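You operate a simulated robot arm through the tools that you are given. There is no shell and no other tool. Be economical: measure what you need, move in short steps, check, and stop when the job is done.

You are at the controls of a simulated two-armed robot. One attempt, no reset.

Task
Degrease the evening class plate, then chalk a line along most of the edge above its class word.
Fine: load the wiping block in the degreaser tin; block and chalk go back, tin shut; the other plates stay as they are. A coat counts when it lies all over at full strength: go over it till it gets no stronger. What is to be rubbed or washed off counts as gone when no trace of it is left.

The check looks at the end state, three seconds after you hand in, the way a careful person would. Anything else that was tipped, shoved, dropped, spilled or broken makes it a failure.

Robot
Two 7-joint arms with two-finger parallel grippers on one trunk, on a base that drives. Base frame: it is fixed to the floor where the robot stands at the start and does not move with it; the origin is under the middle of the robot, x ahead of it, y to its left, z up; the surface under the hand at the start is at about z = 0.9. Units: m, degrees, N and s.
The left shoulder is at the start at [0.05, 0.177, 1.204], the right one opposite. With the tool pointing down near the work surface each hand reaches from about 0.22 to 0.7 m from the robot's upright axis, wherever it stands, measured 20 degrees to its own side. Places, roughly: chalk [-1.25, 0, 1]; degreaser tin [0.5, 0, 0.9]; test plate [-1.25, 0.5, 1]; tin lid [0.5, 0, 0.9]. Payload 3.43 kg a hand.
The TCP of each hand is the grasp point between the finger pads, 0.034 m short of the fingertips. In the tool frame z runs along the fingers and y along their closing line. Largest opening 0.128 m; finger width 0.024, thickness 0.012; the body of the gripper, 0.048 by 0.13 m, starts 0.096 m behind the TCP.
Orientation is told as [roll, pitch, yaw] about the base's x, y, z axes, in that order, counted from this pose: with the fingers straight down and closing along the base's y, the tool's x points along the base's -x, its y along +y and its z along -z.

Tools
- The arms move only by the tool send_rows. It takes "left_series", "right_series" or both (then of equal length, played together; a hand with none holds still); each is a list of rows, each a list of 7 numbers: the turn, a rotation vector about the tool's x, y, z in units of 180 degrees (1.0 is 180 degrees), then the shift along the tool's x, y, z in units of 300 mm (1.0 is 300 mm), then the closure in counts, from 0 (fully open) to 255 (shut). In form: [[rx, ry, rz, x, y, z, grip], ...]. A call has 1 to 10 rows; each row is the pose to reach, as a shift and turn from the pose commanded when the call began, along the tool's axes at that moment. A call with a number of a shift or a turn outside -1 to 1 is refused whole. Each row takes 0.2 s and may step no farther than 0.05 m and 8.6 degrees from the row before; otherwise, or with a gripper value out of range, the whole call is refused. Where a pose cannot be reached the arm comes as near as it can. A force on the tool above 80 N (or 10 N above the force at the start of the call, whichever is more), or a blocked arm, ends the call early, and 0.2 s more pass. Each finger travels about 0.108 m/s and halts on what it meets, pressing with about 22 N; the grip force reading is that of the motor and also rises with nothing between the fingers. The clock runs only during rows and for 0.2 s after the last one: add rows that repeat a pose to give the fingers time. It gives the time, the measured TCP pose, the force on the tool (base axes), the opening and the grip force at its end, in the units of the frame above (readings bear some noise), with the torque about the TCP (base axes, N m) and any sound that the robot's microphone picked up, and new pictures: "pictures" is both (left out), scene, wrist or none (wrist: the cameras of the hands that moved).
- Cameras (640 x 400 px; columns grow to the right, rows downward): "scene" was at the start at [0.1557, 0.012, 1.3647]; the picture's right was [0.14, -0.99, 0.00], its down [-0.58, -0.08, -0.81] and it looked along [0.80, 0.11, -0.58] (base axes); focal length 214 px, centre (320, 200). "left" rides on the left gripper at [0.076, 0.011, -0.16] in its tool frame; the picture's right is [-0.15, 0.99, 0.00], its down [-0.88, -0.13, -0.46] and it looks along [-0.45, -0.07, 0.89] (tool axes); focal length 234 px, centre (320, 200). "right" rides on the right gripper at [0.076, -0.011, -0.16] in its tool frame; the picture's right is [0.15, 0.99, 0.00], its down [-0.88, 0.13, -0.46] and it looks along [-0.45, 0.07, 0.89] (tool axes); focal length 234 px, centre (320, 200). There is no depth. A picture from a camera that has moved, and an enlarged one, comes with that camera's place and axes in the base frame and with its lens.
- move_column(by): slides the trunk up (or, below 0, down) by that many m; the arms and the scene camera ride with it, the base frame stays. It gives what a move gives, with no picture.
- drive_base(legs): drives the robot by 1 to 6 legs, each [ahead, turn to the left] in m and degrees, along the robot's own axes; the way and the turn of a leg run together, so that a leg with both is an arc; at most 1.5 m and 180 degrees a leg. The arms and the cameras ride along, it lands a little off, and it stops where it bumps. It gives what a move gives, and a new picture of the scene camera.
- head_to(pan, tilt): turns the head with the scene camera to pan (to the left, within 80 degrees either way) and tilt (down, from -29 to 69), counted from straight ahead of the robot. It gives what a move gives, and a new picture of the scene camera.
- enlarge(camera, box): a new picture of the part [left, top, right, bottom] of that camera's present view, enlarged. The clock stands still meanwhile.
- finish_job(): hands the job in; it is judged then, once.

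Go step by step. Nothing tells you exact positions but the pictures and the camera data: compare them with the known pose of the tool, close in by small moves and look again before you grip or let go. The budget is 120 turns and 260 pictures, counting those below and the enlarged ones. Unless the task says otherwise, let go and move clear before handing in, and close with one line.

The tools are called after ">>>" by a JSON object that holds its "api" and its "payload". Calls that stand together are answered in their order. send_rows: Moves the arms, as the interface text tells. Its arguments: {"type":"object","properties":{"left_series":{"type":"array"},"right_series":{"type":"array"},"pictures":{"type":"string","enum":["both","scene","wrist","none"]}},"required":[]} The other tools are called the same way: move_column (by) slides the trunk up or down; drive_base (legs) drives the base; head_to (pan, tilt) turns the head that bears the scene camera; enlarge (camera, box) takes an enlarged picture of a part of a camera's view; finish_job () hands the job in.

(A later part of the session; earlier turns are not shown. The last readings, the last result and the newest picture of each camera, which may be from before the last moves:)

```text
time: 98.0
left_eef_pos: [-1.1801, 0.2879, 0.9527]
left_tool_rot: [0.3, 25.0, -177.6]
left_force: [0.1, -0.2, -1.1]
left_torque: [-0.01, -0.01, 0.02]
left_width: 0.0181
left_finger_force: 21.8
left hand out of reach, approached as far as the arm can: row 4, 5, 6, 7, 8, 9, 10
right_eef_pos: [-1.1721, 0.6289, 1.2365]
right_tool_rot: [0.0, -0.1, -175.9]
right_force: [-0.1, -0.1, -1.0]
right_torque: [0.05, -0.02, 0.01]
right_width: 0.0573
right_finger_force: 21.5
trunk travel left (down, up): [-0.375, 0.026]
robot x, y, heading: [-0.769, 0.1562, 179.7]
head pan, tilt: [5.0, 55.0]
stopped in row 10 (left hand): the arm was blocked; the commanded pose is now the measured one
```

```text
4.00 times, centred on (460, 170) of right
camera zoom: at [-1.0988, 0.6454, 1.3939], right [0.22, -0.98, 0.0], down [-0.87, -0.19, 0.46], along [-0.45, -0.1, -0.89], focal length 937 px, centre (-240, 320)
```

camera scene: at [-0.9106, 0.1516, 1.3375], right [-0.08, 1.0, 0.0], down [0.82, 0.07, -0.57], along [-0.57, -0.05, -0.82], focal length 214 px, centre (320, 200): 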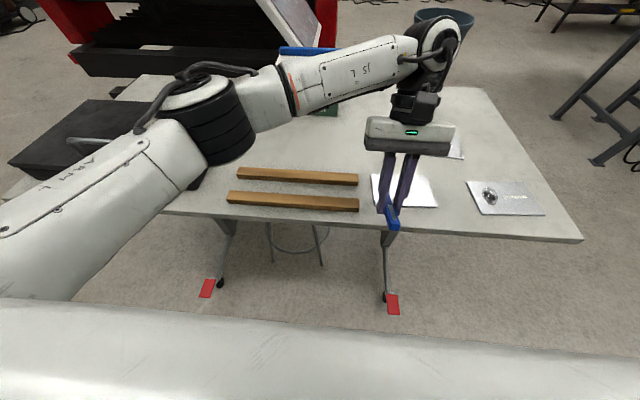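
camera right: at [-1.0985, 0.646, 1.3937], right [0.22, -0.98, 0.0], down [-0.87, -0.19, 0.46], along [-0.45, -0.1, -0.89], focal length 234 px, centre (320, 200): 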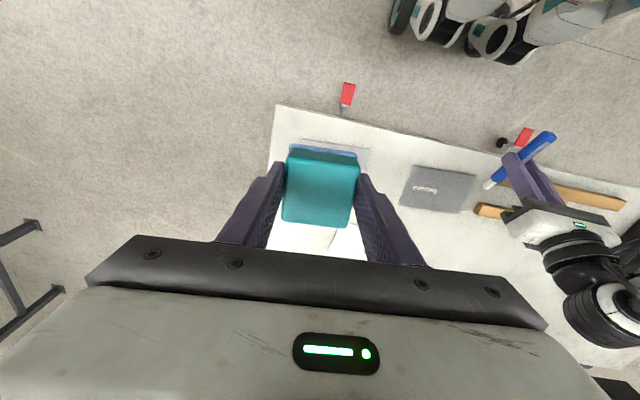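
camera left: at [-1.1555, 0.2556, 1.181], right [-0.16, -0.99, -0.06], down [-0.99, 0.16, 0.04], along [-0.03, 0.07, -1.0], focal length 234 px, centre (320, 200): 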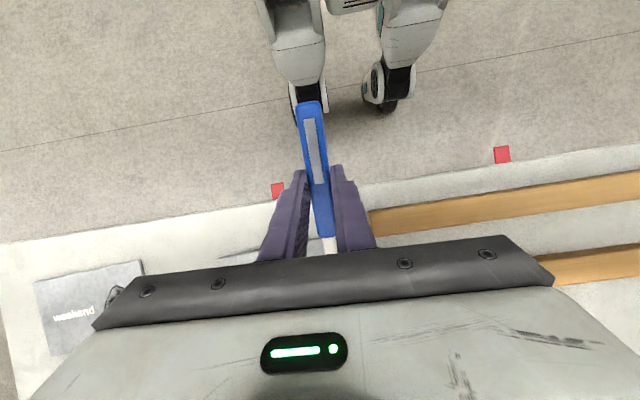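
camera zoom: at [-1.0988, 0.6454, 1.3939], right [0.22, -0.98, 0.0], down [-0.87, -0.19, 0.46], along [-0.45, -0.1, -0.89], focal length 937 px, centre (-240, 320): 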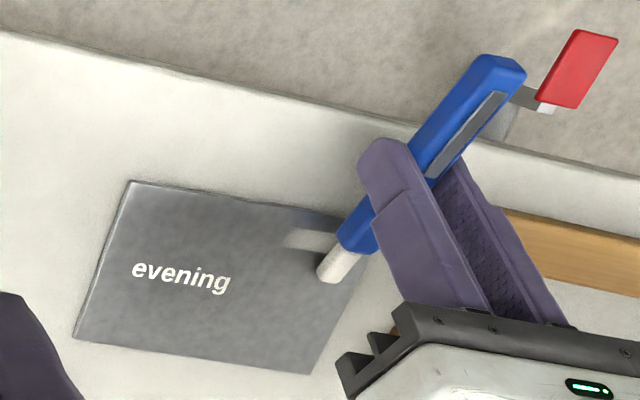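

The left arm ran out of reach partway. Lift the chalk and look at the mark.

>>> {"api": "send_rows", "payload": {"left_series": [[0, 0, 0, 0.042, 0, -0.09, 255], [0, 0, 0, 0.085, 0.05, -0.181, 255], [0, 0, 0, 0.17, 0.15, -0.25, 255], [0, 0, 0, 0.25, 0.28, -0.25, 255]], "pictures": "none"}}

>>> {"api": "enlarge", "payload": {"camera": "right", "box": [390, 120, 530, 220]}}

>>> {"api": "enlarge", "payload": {"camera": "left", "box": [0, 0, 640, 400]}}

```text
time: 99.0
left_eef_pos: [-1.1389, 0.2057, 1.0545]
left_tool_rot: [0.2, 25.0, -178.1]
left_force: [0.4, -0.4, -1.6]
left_torque: [0.02, 0.01, 0.0]
left_width: 0.0182
left_finger_force: 22.2
right_eef_pos: [-1.1717, 0.6281, 1.2364]
right_tool_rot: [-0.1, -0.1, -175.9]
right_force: [0.6, -0.6, -1.1]
right_torque: [0.02, 0.01, 0.03]
right_width: 0.0571
right_finger_force: 22.0
trunk travel left (down, up): [-0.375, 0.026]
robot x, y, heading: [-0.7687, 0.1592, 179.4]
head pan, tilt: [5.0, 55.0]
```

```text
4.00 times, centred on (460, 170) of right
camera zoom: at [-1.0985, 0.6446, 1.3944], right [0.22, -0.98, 0.0], down [-0.87, -0.19, 0.46], along [-0.45, -0.1, -0.89], focal length 937 px, centre (-240, 320)
```

zoom: 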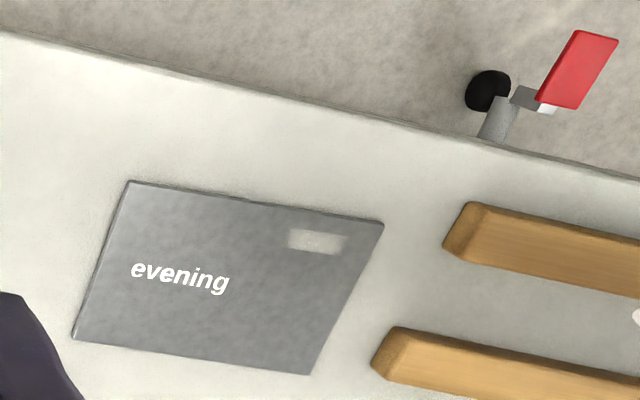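

```text
1.00 times, centred on (320, 200) of left (not enlarged: the box is as wide or as high as the picture)
camera zoom: at [-1.137, 0.1948, 1.2316], right [-0.1, -0.99, -0.06], down [-0.99, 0.1, 0.04], along [-0.03, 0.06, -1.0], focal length 234 px, centre (320, 200)
```

zoom: 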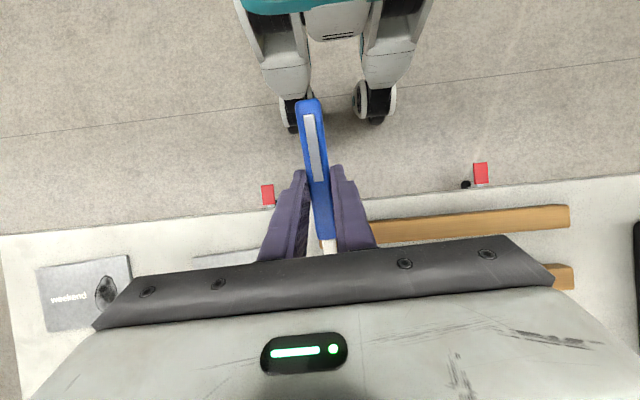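

A short mark was left about 15–20 mm in from the edge. Since the right hand still holds the wet block, I'll wipe that off for a clean restart; first park the left hand and bring the block in.

>>> {"api": "send_rows", "payload": {"left_series": [[0, 0, 0, 0.06, 0.13, -0.06, 255], [0, 0, 0, 0.12, 0.27, -0.12, 255], [0, 0, 0, 0.18, 0.4, -0.18, 255], [0, 0, 0, 0.23, 0.52, -0.22, 255], [0, 0, 0, 0.26, 0.617, -0.246, 255], [0, 0, 0, 0.26, 0.617, -0.246, 255], [0, 0, 0, 0.26, 0.617, -0.246, 255], [0, 0, 0, 0.26, 0.617, -0.246, 255], [0, 0, 0, 0.26, 0.617, -0.246, 255]], "right_series": [[0, 0, 0, 0, 0, 0, 255], [0, 0, 0, 0, 0, 0, 255], [0, 0, 0, -0.03, 0.13, 0.05, 255], [0, 0, 0, -0.06, 0.26, 0.1, 255], [0, 0, 0, -0.09, 0.39, 0.15, 255], [0, 0, 0, -0.12, 0.52, 0.2, 255], [0, 0, 0, -0.15, 0.65, 0.25, 255], [0, 0, 0, -0.18, 0.78, 0.3, 255], [0, 0, 0, -0.22, 0.9, 0.35, 255]], "pictures": "none"}}

>>> {"api": "enlarge", "payload": {"camera": "right", "box": [200, 60, 440, 220]}}

```text
time: 101.0
left_eef_pos: [-1.0945, 0.0225, 1.1541]
left_tool_rot: [0.3, 25.0, -178.0]
left_force: [-0.7, 0.6, -0.4]
left_torque: [0.03, 0.01, 0.04]
left_width: 0.0183
left_finger_force: 21.7
right_eef_pos: [-1.2187, 0.3519, 1.1306]
right_tool_rot: [0.0, -0.1, -176.0]
right_force: [-1.2, -0.1, -0.5]
right_torque: [-0.02, -0.05, 0.03]
right_width: 0.057
right_finger_force: 22.0
trunk travel left (down, up): [-0.375, 0.026]
robot x, y, heading: [-0.7704, 0.155, 179.4]
head pan, tilt: [5.0, 55.0]
```

```text
2.50 times, centred on (320, 140) of right
camera zoom: at [-1.1455, 0.3699, 1.2887], right [0.22, -0.98, 0.0], down [-0.87, -0.19, 0.46], along [-0.45, -0.1, -0.89], focal length 585 px, centre (320, 350)
```

zoom: 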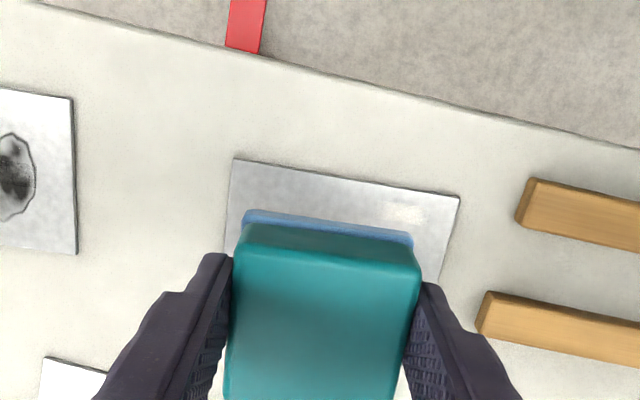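

>>> {"api": "send_rows", "payload": {"right_series": [[0, 0, 0, -0.02, 0.1, 0.1, 255], [0, 0, 0, -0.044, 0.197, 0.2, 255], [0, 0, 0, -0.044, 0.197, 0.33, 255], [0, 0, 0, -0.044, 0.197, 0.46, 255], [0, 0, 0, -0.044, 0.197, 0.57, 255], [0, 0, 0, -0.044, 0.197, 0.595, 255], [0, 0, 0, -0.044, 0.197, 0.605, 255]], "pictures": "none"}}

>>> {"api": "enlarge", "payload": {"camera": "scene", "box": [330, 130, 470, 220]}}

```text
time: 102.6
left_eef_pos: [-1.0934, 0.0228, 1.1556]
left_tool_rot: [0.2, 24.9, -178.2]
left_force: [-0.1, 0.4, -1.1]
left_torque: [-0.01, 0.0, 0.01]
left_width: 0.018
left_finger_force: 22.1
right_eef_pos: [-1.2268, 0.2953, 0.9516]
right_tool_rot: [0.0, -0.3, -175.9]
right_force: [1.0, 1.3, 13.0]
right_torque: [0.0, -0.18, 0.08]
right_width: 0.0572
right_finger_force: 22.4
trunk travel left (down, up): [-0.375, 0.026]
robot x, y, heading: [-0.7642, 0.1567, 179.6]
head pan, tilt: [5.0, 55.0]
```

```text
4.44 times, centred on (400, 175) of scene
camera zoom: at [-0.9094, 0.1512, 1.3379], right [-0.08, 1.0, 0.0], down [0.82, 0.07, -0.57], along [-0.57, -0.05, -0.82], focal length 953 px, centre (-36, 311)
```

zoom: 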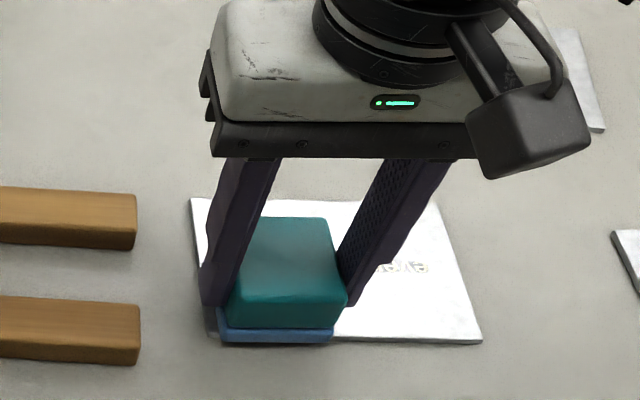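

In contact at 13 N. Rub over the stray mark, then lift.

>>> {"api": "send_rows", "payload": {"right_series": [[0, 0, 0, -0.04, 0, 0.003, 255], [0, 0, 0, -0.04, -0.06, 0.003, 255], [0, 0, 0, 0, -0.06, 0.003, 255], [0, 0, 0, 0, 0.03, 0.003, 255], [0, 0, 0, -0.06, 0.03, 0.003, 255], [0, 0, 0, -0.06, -0.06, 0.003, 255], [0, 0, 0, 0, -0.03, 0.003, 255], [0, 0, 0, 0, 0.03, 0.003, 255], [0, 0, 0, -0.06, 0, 0.003, 255], [0, 0, 0, -0.06, 0, -0.15, 255]], "pictures": "none"}}

>>> {"api": "send_rows", "payload": {"right_series": [[0, 0, 0, 0, -0.12, -0.1, 255], [0, 0, 0, 0, -0.26, -0.15, 255], [0, 0, 0, 0, -0.4, -0.2, 255], [0, 0, 0, 0.03, -0.54, -0.25, 255], [0, 0, 0, 0.06, -0.68, -0.3, 255], [0, 0, 0, 0.1, -0.8, -0.4, 255], [0, 0, 0, 0.15, -0.88, -0.5, 255]], "pictures": "none"}}

>>> {"api": "enlarge", "payload": {"camera": "right", "box": [360, 100, 520, 220]}}

```text
time: 104.8
left_eef_pos: [-1.092, 0.0227, 1.1547]
left_tool_rot: [0.2, 24.9, -178.0]
left_force: [-0.6, -0.8, -1.0]
left_torque: [-0.04, 0.06, 0.02]
left_width: 0.018
left_finger_force: 21.7
right_eef_pos: [-1.2439, 0.2942, 0.9933]
right_tool_rot: [-0.1, -0.1, -175.8]
right_force: [0.5, -0.1, -1.1]
right_torque: [0.06, 0.01, 0.02]
right_width: 0.0572
right_finger_force: 21.9
trunk travel left (down, up): [-0.375, 0.026]
robot x, y, heading: [-0.7648, 0.1549, 179.3]
head pan, tilt: [5.0, 55.0]
```

```text
time: 106.4
left_eef_pos: [-1.0927, 0.0239, 1.1545]
left_tool_rot: [0.4, 24.9, -178.0]
left_force: [-0.1, -0.3, -0.4]
left_torque: [0.0, -0.02, 0.0]
left_width: 0.0182
left_finger_force: 22.0
right_eef_pos: [-1.2192, 0.5607, 1.1442]
right_tool_rot: [-0.1, -0.1, -175.9]
right_force: [0.6, -0.6, -1.4]
right_torque: [-0.02, 0.01, -0.03]
right_width: 0.0572
right_finger_force: 22.2
trunk travel left (down, up): [-0.375, 0.026]
robot x, y, heading: [-0.7688, 0.1573, 179.6]
head pan, tilt: [5.0, 55.0]
```

```text
3.33 times, centred on (440, 160) of right
camera zoom: at [-1.1457, 0.5773, 1.3031], right [0.22, -0.98, 0.0], down [-0.87, -0.19, 0.46], along [-0.45, -0.1, -0.89], focal length 781 px, centre (-80, 333)
```

zoom: 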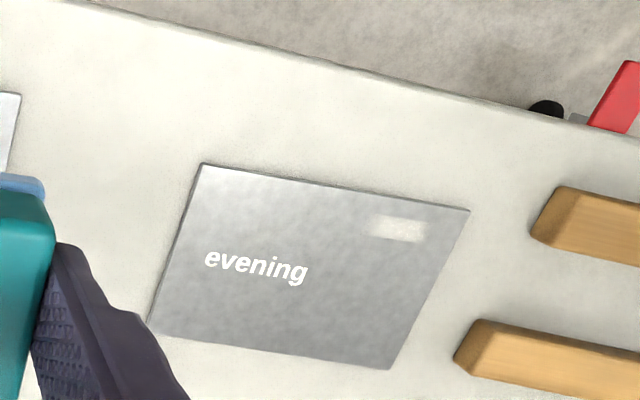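

The degreaser does not take chalk off, so I'll incorporate that mark into a line running ~12 mm in from the edge. I reposition the base further right so the left hand can reach the whole edge.

>>> {"api": "drive_base", "payload": {"legs": [[-0.3, 0], [0, -36], [0.376, 0], [0, 36]]}}

>>> {"api": "enlarge", "payload": {"camera": "right", "box": [200, 60, 600, 310]}}

```text
time: 113.8
left_eef_pos: [-1.0996, 0.2462, 1.1541]
left_tool_rot: [0.2, 25.0, -178.4]
left_force: [0.1, -0.2, -0.6]
left_torque: [0.0, 0.02, 0.01]
left_width: 0.0181
left_finger_force: 22.0
right_eef_pos: [-1.2221, 0.7834, 1.1453]
right_tool_rot: [0.0, 0.0, -176.1]
right_force: [-0.1, 0.5, -0.5]
right_torque: [0.01, -0.05, 0.0]
right_width: 0.0571
right_finger_force: 22.1
trunk travel left (down, up): [-0.375, 0.026]
robot x, y, heading: [-0.7737, 0.3782, 179.3]
head pan, tilt: [5.0, 55.0]
camera scene: at [-0.9158, 0.3735, 1.3374], right [-0.08, 1.0, 0.0], down [0.82, 0.06, -0.57], along [-0.57, -0.04, -0.82], focal length 214 px, centre (320, 200)
```

scene: 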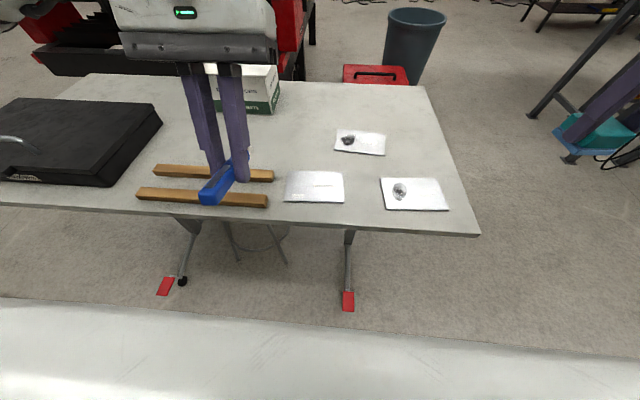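

```text
1.60 times, centred on (400, 185) of right
camera zoom: at [-1.1498, 0.8, 1.3031], right [0.21, -0.98, 0.0], down [-0.87, -0.19, 0.46], along [-0.45, -0.1, -0.89], focal length 375 px, centre (192, 224)
```

zoom: 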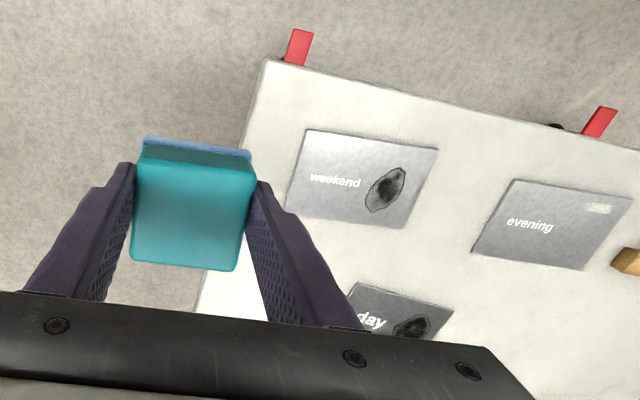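

Landed accurately. Hover the chalk tip over the start of the edge and check with the right camera.

>>> {"api": "send_rows", "payload": {"left_series": [[0, 0, 0, -0.1, -0.03, 0.1, 255], [0, 0, 0, -0.2, -0.06, 0.2, 255], [0, 0, 0, -0.3, -0.092, 0.3, 255], [0, 0, 0, -0.378, -0.092, 0.39, 255], [0, 0, 0, -0.378, -0.092, 0.39, 255]], "pictures": "none"}}

>>> {"api": "enlarge", "payload": {"camera": "right", "box": [460, 120, 640, 260]}}

>>> {"api": "enlarge", "payload": {"camera": "scene", "box": [220, 140, 380, 220]}}

```text
time: 115.0
left_eef_pos: [-1.1532, 0.2718, 0.9998]
left_tool_rot: [0.2, 24.8, -178.3]
left_force: [0.3, -0.5, -0.3]
left_torque: [-0.04, 0.0, -0.04]
left_width: 0.0182
left_finger_force: 21.3
right_eef_pos: [-1.2229, 0.7854, 1.1446]
right_tool_rot: [0.0, -0.1, -176.1]
right_force: [0.2, 0.0, 0.1]
right_torque: [-0.03, 0.02, 0.01]
right_width: 0.0571
right_finger_force: 22.1
trunk travel left (down, up): [-0.375, 0.026]
robot x, y, heading: [-0.7752, 0.3778, 179.4]
head pan, tilt: [5.0, 55.0]
```

```text
2.86 times, centred on (550, 190) of right
camera zoom: at [-1.1496, 0.8005, 1.303], right [0.21, -0.98, 0.0], down [-0.87, -0.19, 0.46], along [-0.45, -0.1, -0.89], focal length 669 px, centre (-337, 229)
```

zoom: 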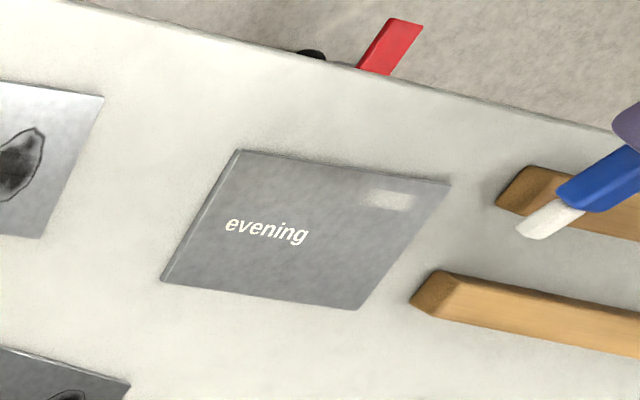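

```text
4.00 times, centred on (300, 180) of scene
camera zoom: at [-0.9156, 0.3741, 1.3375], right [-0.08, 1.0, 0.0], down [0.82, 0.06, -0.57], along [-0.57, -0.04, -0.82], focal length 858 px, centre (400, 280)
```

zoom: 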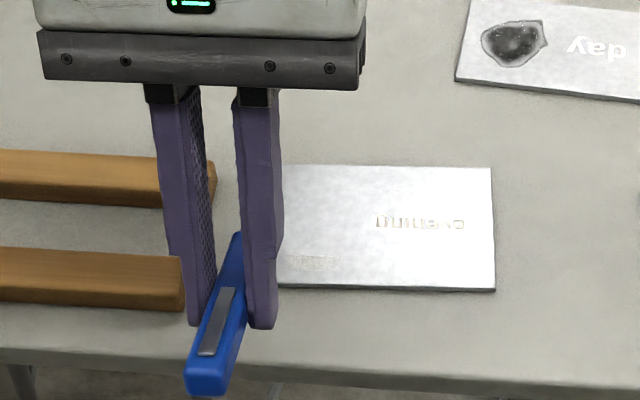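

>>> {"api": "send_rows", "payload": {"left_series": [[0, 0, 0, 0, -0.027, 0, 255], [0, 0, 0, -0.028, -0.027, 0.06, 255], [0, 0, 0, -0.0563, -0.027, 0.121, 255], [0, 0, 0, -0.0563, -0.027, 0.121, 255]], "pictures": "none"}}

>>> {"api": "enlarge", "payload": {"camera": "right", "box": [500, 140, 640, 240]}}

```text
time: 116.0
left_eef_pos: [-1.1548, 0.2812, 0.9607]
left_tool_rot: [0.3, 24.9, -178.3]
left_force: [0.0, -0.6, -0.2]
left_torque: [-0.01, 0.05, 0.01]
left_width: 0.0181
left_finger_force: 21.9
right_eef_pos: [-1.2226, 0.7839, 1.1456]
right_tool_rot: [-0.1, -0.1, -176.1]
right_force: [0.4, 0.7, -0.5]
right_torque: [0.02, 0.01, 0.03]
right_width: 0.0573
right_finger_force: 22.2
trunk travel left (down, up): [-0.375, 0.026]
robot x, y, heading: [-0.7697, 0.3776, 179.5]
head pan, tilt: [5.0, 55.0]
```

```text
4.00 times, centred on (570, 190) of right
camera zoom: at [-1.1496, 0.8004, 1.303], right [0.21, -0.98, 0.0], down [-0.87, -0.19, 0.46], along [-0.45, -0.1, -0.89], focal length 937 px, centre (-680, 240)
```

zoom: 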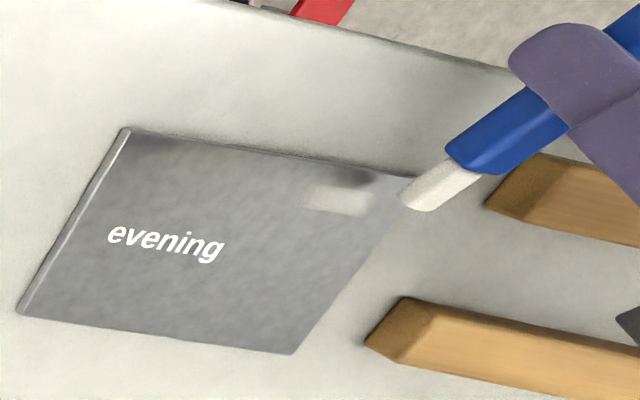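

The tip is a few mm above the plate near its left end, ~12 mm inside the near edge. Lower to contact.

>>> {"api": "send_rows", "payload": {"left_series": [[0, 0, 0, -0.003, 0, 0.006, 255], [0, 0, 0, -0.0056, 0, 0.012, 255], [0, 0, 0, -0.0056, 0, 0.012, 255]], "pictures": "none"}}

>>> {"api": "send_rows", "payload": {"left_series": [[0, 0, 0, -0.0028, 0, 0.006, 255], [0, 0, 0, -0.0028, 0, 0.006, 255]], "pictures": "none"}}

```text
time: 116.8
left_eef_pos: [-1.1547, 0.2804, 0.957]
left_tool_rot: [0.4, 24.9, -178.4]
left_force: [0.1, 1.1, -0.6]
left_torque: [-0.02, 0.02, 0.03]
left_width: 0.018
left_finger_force: 21.4
right_eef_pos: [-1.222, 0.7843, 1.1449]
right_tool_rot: [-0.1, -0.2, -176.0]
right_force: [0.1, 0.6, -0.9]
right_torque: [0.01, 0.01, -0.01]
right_width: 0.057
right_finger_force: 21.7
trunk travel left (down, up): [-0.375, 0.026]
robot x, y, heading: [-0.774, 0.379, 179.5]
head pan, tilt: [5.0, 55.0]
```

```text
time: 117.4
left_eef_pos: [-1.1544, 0.2797, 0.955]
left_tool_rot: [0.3, 25.0, -178.3]
left_force: [0.1, 0.8, -0.3]
left_torque: [0.01, 0.0, 0.04]
left_width: 0.0179
left_finger_force: 22.4
right_eef_pos: [-1.2231, 0.7842, 1.1452]
right_tool_rot: [0.0, -0.1, -176.2]
right_force: [0.4, 0.1, -1.8]
right_torque: [0.0, 0.01, 0.0]
right_width: 0.0572
right_finger_force: 21.6
trunk travel left (down, up): [-0.375, 0.026]
robot x, y, heading: [-0.7738, 0.3785, 179.7]
head pan, tilt: [5.0, 55.0]
```

>>> {"api": "send_rows", "payload": {"left_series": [[0, 0, 0, -0.0028, 0, 0.006, 255], [0, 0, 0, -0.0028, 0, 0.006, 255]], "pictures": "none"}}

>>> {"api": "send_rows", "payload": {"left_series": [[0, 0, 0, -0.0021, 0, 0.0045, 255], [0, 0, 0, -0.0021, 0, 0.0045, 255]], "pictures": "none"}}

>>> {"api": "enlarge", "payload": {"camera": "right", "box": [500, 140, 640, 240]}}

```text
time: 118.0
left_eef_pos: [-1.1548, 0.2816, 0.9532]
left_tool_rot: [0.2, 25.0, -178.3]
left_force: [0.0, 0.1, -0.2]
left_torque: [-0.01, 0.0, 0.02]
left_width: 0.0181
left_finger_force: 21.7
right_eef_pos: [-1.2225, 0.7835, 1.144]
right_tool_rot: [0.0, -0.1, -176.1]
right_force: [0.3, -0.7, -0.6]
right_torque: [-0.01, -0.02, -0.01]
right_width: 0.0574
right_finger_force: 22.3
trunk travel left (down, up): [-0.375, 0.026]
robot x, y, heading: [-0.7726, 0.3769, 179.5]
head pan, tilt: [5.0, 55.0]
```

```text
time: 118.6
left_eef_pos: [-1.153, 0.281, 0.9516]
left_tool_rot: [0.3, 25.0, -178.3]
left_force: [0.2, 0.1, 3.7]
left_torque: [0.01, 0.2, -0.02]
left_width: 0.0182
left_finger_force: 21.9
right_eef_pos: [-1.222, 0.7842, 1.1439]
right_tool_rot: [0.0, -0.1, -176.0]
right_force: [0.4, 0.5, -0.8]
right_torque: [0.01, 0.01, 0.01]
right_width: 0.0574
right_finger_force: 22.1
trunk travel left (down, up): [-0.375, 0.026]
robot x, y, heading: [-0.7699, 0.3775, 179.2]
head pan, tilt: [5.0, 55.0]
```

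```text
4.00 times, centred on (570, 190) of right
camera zoom: at [-1.1495, 0.8005, 1.3031], right [0.21, -0.98, 0.0], down [-0.87, -0.19, 0.46], along [-0.45, -0.1, -0.89], focal length 937 px, centre (-680, 240)
```

zoom: 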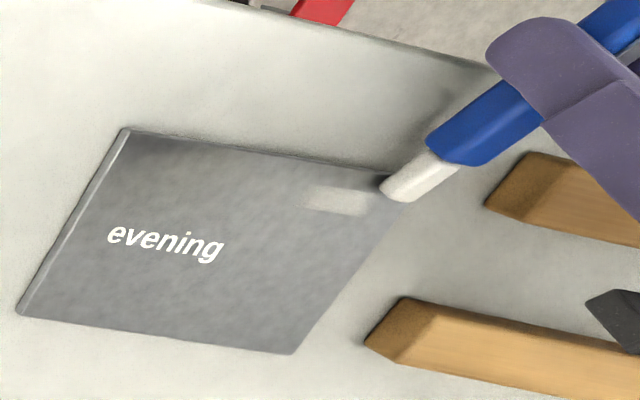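

Contact at 3.7 N. First a few mm left, then sweep along the edge.

>>> {"api": "send_rows", "payload": {"left_series": [[0, 0, 0, 0, 0.025, 0.0015, 255], [0, 0, 0, -0.001, -0.024, 0.0015, 255], [0, 0, 0, -0.002, -0.072, 0.001, 255], [0, 0, 0, -0.003, -0.121, 0.0005, 255], [0, 0, 0, -0.004, -0.17, 0, 255], [0, 0, 0, -0.005, -0.218, -0.0005, 255], [0, 0, 0, -0.006, -0.267, -0.001, 255], [0, 0, 0, -0.007, -0.316, -0.0015, 255], [0, 0, 0, -0.008, -0.364, -0.002, 255], [0, 0, 0, -0.009, -0.413, -0.0025, 255]], "pictures": "none"}}

>>> {"api": "enlarge", "payload": {"camera": "right", "box": [500, 140, 640, 240]}}

```text
time: 120.8
left_eef_pos: [-1.1593, 0.4052, 0.9514]
left_tool_rot: [0.3, 25.0, -178.3]
left_force: [0.5, -3.2, 7.6]
left_torque: [-0.12, 0.44, 0.1]
left_width: 0.0181
left_finger_force: 21.6
right_eef_pos: [-1.2222, 0.7848, 1.1444]
right_tool_rot: [0.0, -0.2, -176.1]
right_force: [0.3, 0.0, -1.1]
right_torque: [-0.04, 0.0, 0.01]
right_width: 0.0574
right_finger_force: 21.8
trunk travel left (down, up): [-0.375, 0.026]
robot x, y, heading: [-0.7752, 0.3799, 179.1]
head pan, tilt: [5.0, 55.0]
```

```text
4.00 times, centred on (570, 190) of right
camera zoom: at [-1.149, 0.8004, 1.3032], right [0.21, -0.98, 0.0], down [-0.87, -0.19, 0.46], along [-0.45, -0.1, -0.89], focal length 937 px, centre (-680, 240)
```

zoom: 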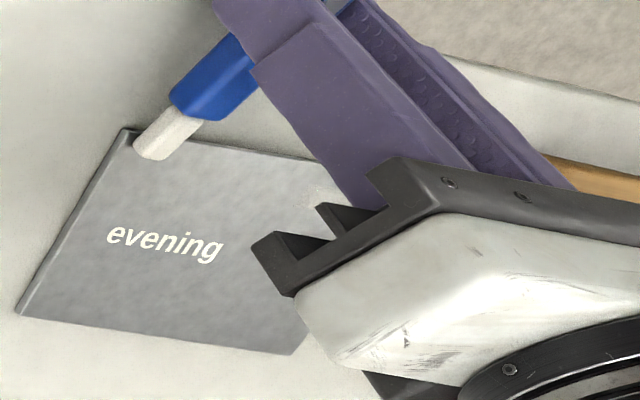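

No visible line yet; maybe pressure was too light. Press 2 mm more and sweep back, then lift and look.

>>> {"api": "send_rows", "payload": {"left_series": [[0, 0, 0, -0.0035, 0, 0.0075, 255], [0, 0, 0, -0.003, 0.048, 0.0077, 255], [0, 0, 0, -0.002, 0.097, 0.008, 255], [0, 0, 0, -0.001, 0.146, 0.0085, 255], [0, 0, 0, 0, 0.195, 0.009, 255], [0, 0, 0, 0.001, 0.244, 0.0095, 255], [0, 0, 0, 0.002, 0.293, 0.01, 255], [0, 0, 0, 0.003, 0.342, 0.0105, 255], [0, 0, 0, 0.004, 0.391, 0.011, 255], [0, 0, 0, 0.005, 0.43, 0.0115, 255]], "pictures": "none"}}

>>> {"api": "enlarge", "payload": {"camera": "right", "box": [500, 140, 640, 240]}}

```text
time: 123.0
left_eef_pos: [-1.1529, 0.277, 0.9484]
left_tool_rot: [0.2, 24.9, -178.3]
left_force: [0.4, 1.7, 6.4]
left_torque: [0.04, 0.41, -0.08]
left_width: 0.0181
left_finger_force: 22.3
right_eef_pos: [-1.2228, 0.7834, 1.1444]
right_tool_rot: [0.0, -0.1, -176.2]
right_force: [0.5, -0.1, -0.1]
right_torque: [0.0, -0.02, 0.0]
right_width: 0.0571
right_finger_force: 21.3
trunk travel left (down, up): [-0.375, 0.026]
robot x, y, heading: [-0.7728, 0.3769, 179.3]
head pan, tilt: [5.0, 55.0]
```

```text
4.00 times, centred on (570, 190) of right
camera zoom: at [-1.1492, 0.8005, 1.3031], right [0.21, -0.98, 0.0], down [-0.87, -0.19, 0.46], along [-0.45, -0.1, -0.89], focal length 937 px, centre (-680, 240)
```

zoom: 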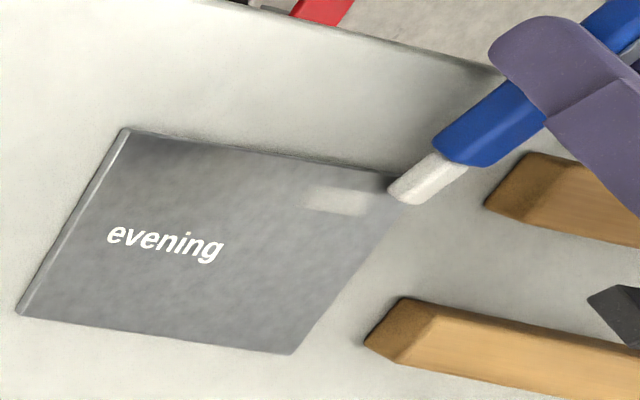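

Still no line, so deposit seems to depend on pressure or speed. Test: a slow stroke with slightly more press here.

>>> {"api": "send_rows", "payload": {"left_series": [[0, 0, 0, -0.0035, 0, 0.0075, 255], [0, 0, 0, -0.0035, -0.015, 0.0075, 255], [0, 0, 0, -0.0035, -0.03, 0.0075, 255], [0, 0, 0, -0.0035, -0.045, 0.0075, 255], [0, 0, 0, -0.0035, -0.06, 0.0075, 255], [0, 0, 0, -0.0035, -0.075, 0.0075, 255], [0, 0, 0, -0.0045, -0.09, 0.009, 255], [0, 0, 0, -0.0045, -0.105, 0.009, 255], [0, 0, 0, -0.0045, -0.12, 0.009, 255], [0, 0, 0, -0.0045, -0.135, 0.009, 255]], "pictures": "none"}}

>>> {"api": "enlarge", "payload": {"camera": "right", "box": [500, 140, 640, 240]}}

>>> {"api": "enlarge", "payload": {"camera": "left", "box": [220, 100, 420, 260]}}

```text
time: 125.2
left_eef_pos: [-1.155, 0.317, 0.9456]
left_tool_rot: [0.3, 25.0, -178.2]
left_force: [0.6, -0.2, 3.4]
left_torque: [-0.02, 0.2, 0.01]
left_width: 0.0183
left_finger_force: 22.0
right_eef_pos: [-1.2226, 0.7839, 1.1448]
right_tool_rot: [0.0, -0.2, -176.1]
right_force: [0.4, -0.7, -1.1]
right_torque: [-0.02, 0.01, 0.0]
right_width: 0.0574
right_finger_force: 21.9
trunk travel left (down, up): [-0.375, 0.026]
robot x, y, heading: [-0.7748, 0.3766, 179.3]
head pan, tilt: [5.0, 55.0]
```

```text
4.00 times, centred on (570, 190) of right
camera zoom: at [-1.1494, 0.8004, 1.3031], right [0.21, -0.98, 0.0], down [-0.87, -0.19, 0.46], along [-0.45, -0.1, -0.89], focal length 937 px, centre (-680, 240)
```

zoom: 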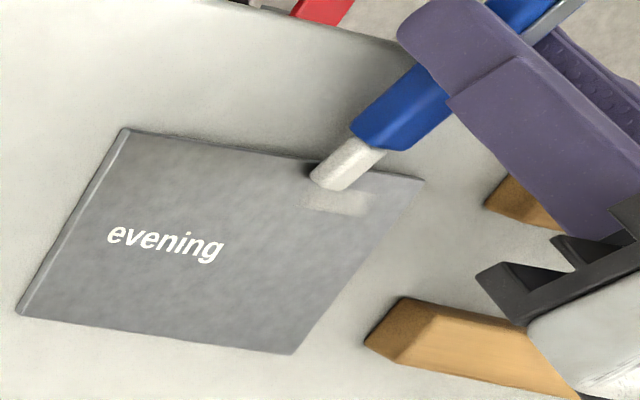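

```text
2.50 times, centred on (320, 180) of left
camera zoom: at [-1.1518, 0.3053, 1.1232], right [-0.1, -0.99, -0.06], down [-0.99, 0.1, 0.04], along [-0.04, 0.06, -1.0], focal length 585 px, centre (320, 250)
```

zoom: 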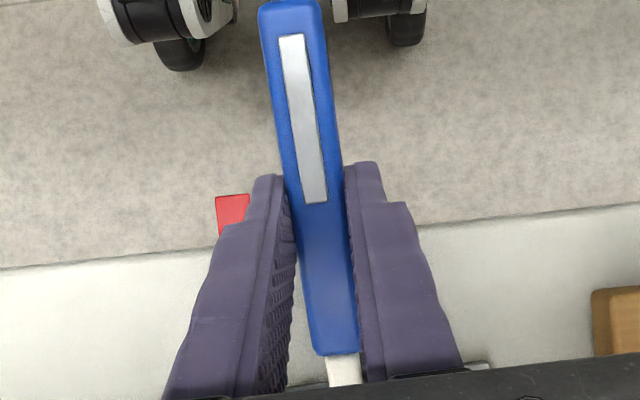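

The tip runs nearer the edge than the mark did and leaves nothing. I'll test at the mark's own offset (about 15 mm in), continuing from the mark to the right.

>>> {"api": "send_rows", "payload": {"left_series": [[0, 0, 0, -0.021, 0, -0.0095, 255], [0, 0, 0, -0.0245, 0, -0.0025, 255], [0, 0, 0, -0.0255, -0.02, -0.001, 255], [0, 0, 0, -0.026, -0.04, 0, 255], [0, 0, 0, -0.026, -0.06, 0.0, 255], [0, 0, 0, -0.027, -0.08, 0.001, 255], [0, 0, 0, -0.027, -0.1, 0.001, 255], [0, 0, 0, -0.028, -0.12, 0.001, 255], [0, 0, 0, -0.028, -0.14, 0.001, 255]], "pictures": "none"}}

>>> {"api": "enlarge", "payload": {"camera": "right", "box": [500, 140, 640, 240]}}

```text
time: 127.2
left_eef_pos: [-1.1626, 0.3577, 0.9413]
left_tool_rot: [0.3, 24.8, -178.4]
left_force: [-0.2, -3.3, 6.7]
left_torque: [-0.08, 0.49, 0.16]
left_width: 0.018
left_finger_force: 22.3
right_eef_pos: [-1.2219, 0.7838, 1.1443]
right_tool_rot: [0.0, -0.1, -176.1]
right_force: [0.5, 0.6, -1.2]
right_torque: [-0.01, -0.02, 0.0]
right_width: 0.0572
right_finger_force: 22.3
trunk travel left (down, up): [-0.375, 0.026]
robot x, y, heading: [-0.7706, 0.3807, 179.4]
head pan, tilt: [5.0, 55.0]
```

```text
4.00 times, centred on (570, 190) of right
camera zoom: at [-1.1491, 0.8003, 1.3032], right [0.21, -0.98, 0.0], down [-0.87, -0.19, 0.46], along [-0.45, -0.1, -0.89], focal length 937 px, centre (-680, 240)
```

zoom: 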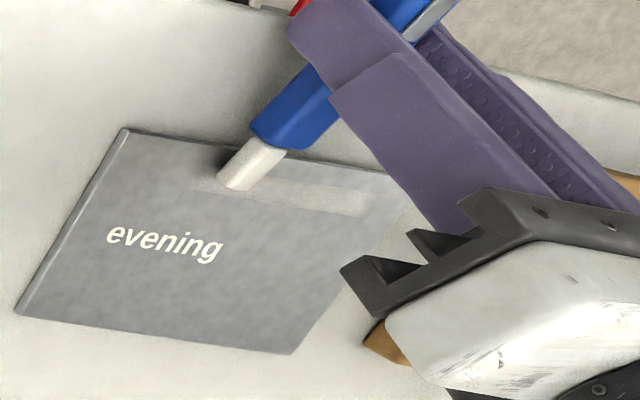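

Chalk takes there: the line is extending. Continue to the right end, then go back over the whole length.

>>> {"api": "send_rows", "payload": {"left_series": [[0, 0, 0, -0.001, -0.02, 0, 255], [0, 0, 0, -0.0015, -0.04, 0, 255], [0, 0, 0, -0.002, -0.06, 0, 255], [0, 0, 0, -0.002, -0.08, 0, 255], [0, 0, 0, -0.0025, -0.1, 0, 255], [0, 0, 0, -0.003, -0.12, 0, 255], [0, 0, 0, -0.0035, -0.14, 0, 255], [0, 0, 0, -0.004, -0.16, 0, 255], [0, 0, 0, -0.004, -0.177, 0, 255]], "pictures": "none"}}

>>> {"api": "send_rows", "payload": {"left_series": [[0, 0, 0, 0, 0.04, 0.001, 255], [0, 0, 0, 0.0005, 0.08, 0.001, 255], [0, 0, 0, 0.001, 0.12, 0.0015, 255], [0, 0, 0, 0.0015, 0.16, 0.0015, 255], [0, 0, 0, 0.002, 0.2, 0.002, 255], [0, 0, 0, 0.0025, 0.24, 0.002, 255], [0, 0, 0, 0.003, 0.28, 0.0025, 255], [0, 0, 0, 0.0035, 0.32, 0.0025, 255], [0, 0, 0, 0.004, 0.36, 0.003, 255], [0, 0, 0, 0.0045, 0.4, 0.003, 255]], "pictures": "none"}}

>>> {"api": "enlarge", "payload": {"camera": "right", "box": [500, 140, 640, 240]}}

```text
time: 129.2
left_eef_pos: [-1.1659, 0.411, 0.9399]
left_tool_rot: [0.3, 25.0, -178.4]
left_force: [0.2, -0.9, 4.5]
left_torque: [-0.04, 0.26, 0.09]
left_width: 0.0181
left_finger_force: 21.9
right_eef_pos: [-1.2221, 0.7835, 1.1454]
right_tool_rot: [0.0, -0.1, -176.1]
right_force: [0.4, 0.0, -0.2]
right_torque: [-0.01, -0.02, 0.01]
right_width: 0.0573
right_finger_force: 22.1
trunk travel left (down, up): [-0.375, 0.026]
robot x, y, heading: [-0.77, 0.3836, 179.3]
head pan, tilt: [5.0, 55.0]
```

```text
time: 131.4
left_eef_pos: [-1.1609, 0.291, 0.9423]
left_tool_rot: [0.3, 24.9, -178.3]
left_force: [0.0, 0.0, 2.3]
left_torque: [0.02, 0.22, -0.04]
left_width: 0.018
left_finger_force: 21.7
right_eef_pos: [-1.2233, 0.7833, 1.1437]
right_tool_rot: [0.0, 0.0, -176.1]
right_force: [-0.5, -0.2, -0.7]
right_torque: [0.05, 0.0, -0.02]
right_width: 0.0574
right_finger_force: 22.0
trunk travel left (down, up): [-0.375, 0.026]
robot x, y, heading: [-0.7719, 0.3812, 179.4]
head pan, tilt: [5.0, 55.0]
```

```text
4.00 times, centred on (570, 190) of right
camera zoom: at [-1.1495, 0.8003, 1.303], right [0.21, -0.98, 0.0], down [-0.87, -0.19, 0.46], along [-0.45, -0.1, -0.89], focal length 937 px, centre (-680, 240)
```

zoom: 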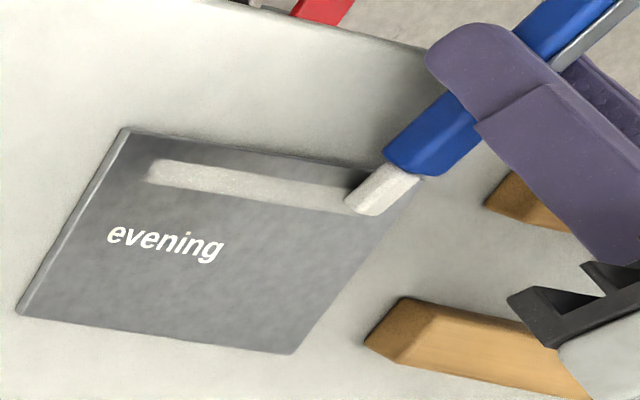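

The line is there. Go over it again both ways to reach full strength.

>>> {"api": "send_rows", "payload": {"left_series": [[0, 0, 0, -0.0007, 0.03, 0.0015, 255], [0, 0, 0, -0.001, -0.01, 0.0015, 255], [0, 0, 0, -0.0015, -0.06, 0.001, 255], [0, 0, 0, -0.002, -0.11, 0.001, 255], [0, 0, 0, -0.0025, -0.16, 0.0005, 255], [0, 0, 0, -0.003, -0.21, 0.0005, 255], [0, 0, 0, -0.0035, -0.26, 0, 255], [0, 0, 0, -0.004, -0.31, 0, 255], [0, 0, 0, -0.0045, -0.36, 0, 255], [0, 0, 0, -0.005, -0.4, -0.0005, 255]], "pictures": "none"}}

>>> {"api": "send_rows", "payload": {"left_series": [[0, 0, 0, -0.0005, 0.04, 0.0025, 255], [0, 0, 0, 0, 0.09, 0.003, 255], [0, 0, 0, 0.0005, 0.14, 0.003, 255], [0, 0, 0, 0.001, 0.19, 0.0035, 255], [0, 0, 0, 0.0015, 0.24, 0.0035, 255], [0, 0, 0, 0.002, 0.29, 0.004, 255], [0, 0, 0, 0.0025, 0.34, 0.004, 255], [0, 0, 0, 0.003, 0.39, 0.0045, 255], [0, 0, 0, 0.0035, 0.43, 0.0045, 255]], "pictures": "none"}}

>>> {"api": "send_rows", "payload": {"left_series": [[0, 0, 0, 0.042, 0, -0.09, 255], [0, 0, 0, 0.1, 0.1, -0.2, 255], [0, 0, 0, 0.18, 0.2, -0.25, 255]], "pictures": "none"}}

>>> {"api": "enlarge", "payload": {"camera": "right", "box": [500, 140, 640, 240]}}

```text
time: 133.6
left_eef_pos: [-1.1652, 0.4105, 0.94]
left_tool_rot: [0.3, 25.0, -178.3]
left_force: [1.1, -0.1, 3.2]
left_torque: [-0.04, 0.25, 0.07]
left_width: 0.0182
left_finger_force: 22.1
right_eef_pos: [-1.2219, 0.783, 1.1439]
right_tool_rot: [0.0, 0.0, -176.2]
right_force: [0.5, -0.4, -0.5]
right_torque: [-0.02, 0.01, -0.03]
right_width: 0.0572
right_finger_force: 21.9
trunk travel left (down, up): [-0.375, 0.026]
robot x, y, heading: [-0.7739, 0.376, 179.2]
head pan, tilt: [5.0, 55.0]
```

```text
time: 135.6
left_eef_pos: [-1.1607, 0.2822, 0.9384]
left_tool_rot: [0.1, 24.9, -178.3]
left_force: [-0.2, 1.0, 4.9]
left_torque: [0.04, 0.33, -0.06]
left_width: 0.0182
left_finger_force: 21.8
right_eef_pos: [-1.2229, 0.7832, 1.145]
right_tool_rot: [0.0, -0.1, -176.1]
right_force: [0.2, 0.1, -0.2]
right_torque: [0.01, -0.02, 0.0]
right_width: 0.0573
right_finger_force: 22.4
trunk travel left (down, up): [-0.375, 0.026]
robot x, y, heading: [-0.7711, 0.3759, 179.2]
head pan, tilt: [5.0, 55.0]
```

```text
time: 136.4
left_eef_pos: [-1.1423, 0.2226, 1.0318]
left_tool_rot: [0.2, 25.0, -178.3]
left_force: [0.6, 1.0, -0.9]
left_torque: [0.02, 0.02, 0.03]
left_width: 0.0181
left_finger_force: 22.1
right_eef_pos: [-1.2214, 0.7839, 1.1448]
right_tool_rot: [0.1, -0.1, -176.1]
right_force: [0.3, 0.1, -0.7]
right_torque: [0.02, 0.02, 0.0]
right_width: 0.0572
right_finger_force: 22.2
trunk travel left (down, up): [-0.375, 0.026]
robot x, y, heading: [-0.7737, 0.3745, 179.5]
head pan, tilt: [5.0, 55.0]
```

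```text
4.00 times, centred on (570, 190) of right
camera zoom: at [-1.149, 0.8, 1.3033], right [0.21, -0.98, 0.0], down [-0.87, -0.19, 0.46], along [-0.45, -0.1, -0.89], focal length 937 px, centre (-680, 240)
```

zoom: 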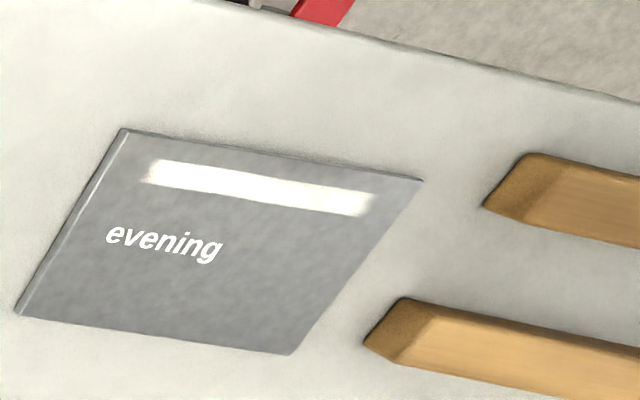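

>>> {"api": "enlarge", "payload": {"camera": "right", "box": [525, 170, 610, 200]}}

>>> {"api": "enlarge", "payload": {"camera": "scene", "box": [270, 160, 360, 215]}}

```text
7.53 times, centred on (568, 185) of right
camera zoom: at [-1.149, 0.8, 1.3033], right [0.21, -0.98, 0.0], down [-0.87, -0.19, 0.46], along [-0.45, -0.1, -0.89], focal length 1763 px, centre (-1544, 313)
```

zoom: 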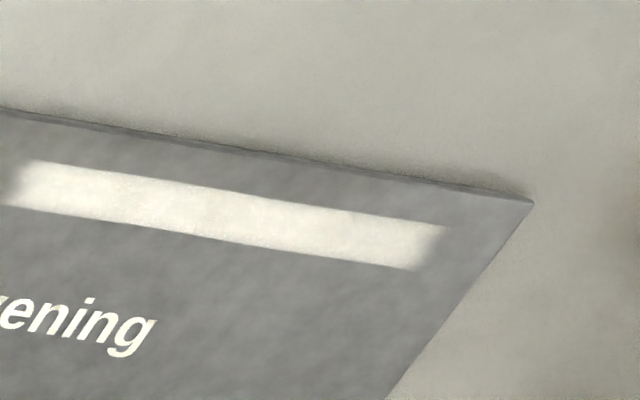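

```text
7.11 times, centred on (315, 188) of scene
camera zoom: at [-0.915, 0.3736, 1.3375], right [-0.08, 1.0, 0.0], down [0.82, 0.06, -0.57], along [-0.57, -0.04, -0.82], focal length 1525 px, centre (356, 289)
```

zoom: 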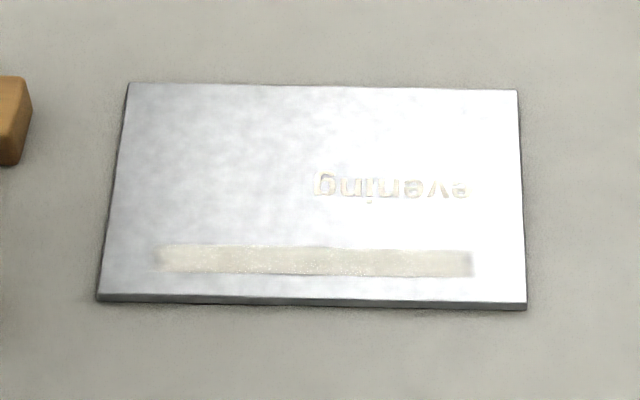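

The line looks good but its ends are a touch softer; I'll make one more pass reaching slightly past both ends.

>>> {"api": "send_rows", "payload": {"left_series": [[0, 0, 0, -0.08, -0.1, 0.05, 255], [0, 0, 0, -0.138, -0.19, 0.16, 255], [0, 0, 0, -0.18, -0.19, 0.248, 255], [0, 0, 0, -0.1805, -0.17, 0.252, 255], [0, 0, 0, -0.1805, -0.19, 0.252, 255], [0, 0, 0, -0.1805, -0.16, 0.252, 255], [0, 0, 0, -0.181, -0.2, 0.252, 255], [0, 0, 0, -0.1815, -0.25, 0.252, 255], [0, 0, 0, -0.182, -0.3, 0.2515, 255], [0, 0, 0, -0.1825, -0.35, 0.2515, 255]], "pictures": "none"}}

>>> {"api": "send_rows", "payload": {"left_series": [[0, 0, 0, -0.0015, -0.05, 0.002, 255], [0, 0, 0, -0.002, -0.1, 0.002, 255], [0, 0, 0, -0.0025, -0.15, 0.0015, 255], [0, 0, 0, -0.003, -0.2, 0.0015, 255], [0, 0, 0, -0.0035, -0.25, 0.001, 255], [0, 0, 0, -0.0035, -0.28, 0.001, 255], [0, 0, 0, -0.0035, -0.255, 0.001, 255], [0, 0, 0, -0.0035, -0.285, 0.001, 255], [0, 0, 0, 0.03, -0.285, -0.08, 255], [0, 0, 0, 0.08, -0.22, -0.2, 255]], "pictures": "none"}}

>>> {"api": "send_rows", "payload": {"left_series": [[0, 0, 0, 0.03, 0.15, -0.06, 255], [0, 0, 0, 0.05, 0.3, -0.06, 255], [0, 0, 0, 0.05, 0.45, -0.06, 255], [0, 0, 0, 0.05, 0.6, -0.06, 255]], "pictures": "none"}}

>>> {"api": "enlarge", "payload": {"camera": "right", "box": [500, 140, 640, 240]}}

```text
time: 138.6
left_eef_pos: [-1.1634, 0.3268, 0.9386]
left_tool_rot: [0.4, 24.9, -178.2]
left_force: [-0.2, -1.8, 8.7]
left_torque: [-0.09, 0.51, 0.13]
left_width: 0.0178
left_finger_force: 22.4
right_eef_pos: [-1.2223, 0.7839, 1.1449]
right_tool_rot: [0.0, -0.1, -176.0]
right_force: [0.2, -0.2, -1.1]
right_torque: [0.02, 0.01, 0.02]
right_width: 0.057
right_finger_force: 21.7
trunk travel left (down, up): [-0.375, 0.026]
robot x, y, heading: [-0.7716, 0.3778, 179.3]
head pan, tilt: [5.0, 55.0]
```

```text
time: 140.8
left_eef_pos: [-1.1667, 0.3927, 1.0035]
left_tool_rot: [0.4, 24.8, -178.3]
left_force: [0.2, -1.6, -0.8]
left_torque: [0.01, 0.03, -0.02]
left_width: 0.018
left_finger_force: 22.1
right_eef_pos: [-1.223, 0.7836, 1.1441]
right_tool_rot: [0.1, -0.2, -176.1]
right_force: [0.4, 0.2, -0.1]
right_torque: [0.0, -0.01, -0.02]
right_width: 0.0572
right_finger_force: 21.8
trunk travel left (down, up): [-0.375, 0.026]
robot x, y, heading: [-0.7724, 0.3772, 179.4]
head pan, tilt: [5.0, 55.0]
```

```text
time: 141.8
left_eef_pos: [-1.156, 0.2134, 1.0268]
left_tool_rot: [0.2, 24.9, -178.3]
left_force: [0.4, -1.0, -0.4]
left_torque: [0.01, 0.0, 0.02]
left_width: 0.0181
left_finger_force: 22.0
right_eef_pos: [-1.2221, 0.7834, 1.1443]
right_tool_rot: [0.0, -0.1, -176.0]
right_force: [-0.1, -0.5, -1.1]
right_torque: [0.03, -0.02, -0.03]
right_width: 0.0572
right_finger_force: 21.7
trunk travel left (down, up): [-0.375, 0.026]
robot x, y, heading: [-0.7744, 0.3808, 179.3]
head pan, tilt: [5.0, 55.0]
```

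```text
4.00 times, centred on (570, 190) of right
camera zoom: at [-1.1494, 0.7996, 1.3034], right [0.21, -0.98, 0.0], down [-0.87, -0.19, 0.46], along [-0.45, -0.1, -0.89], focal length 937 px, centre (-680, 240)
```

zoom: 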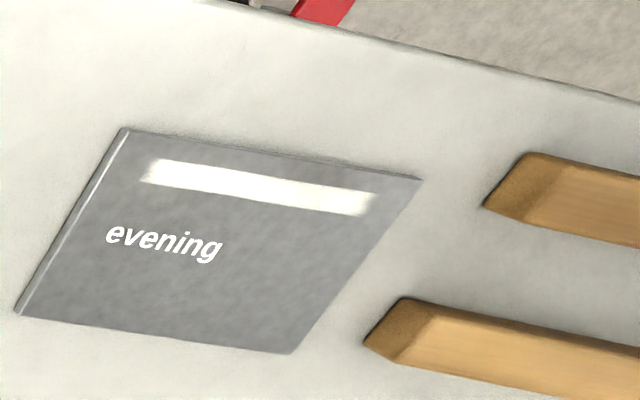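

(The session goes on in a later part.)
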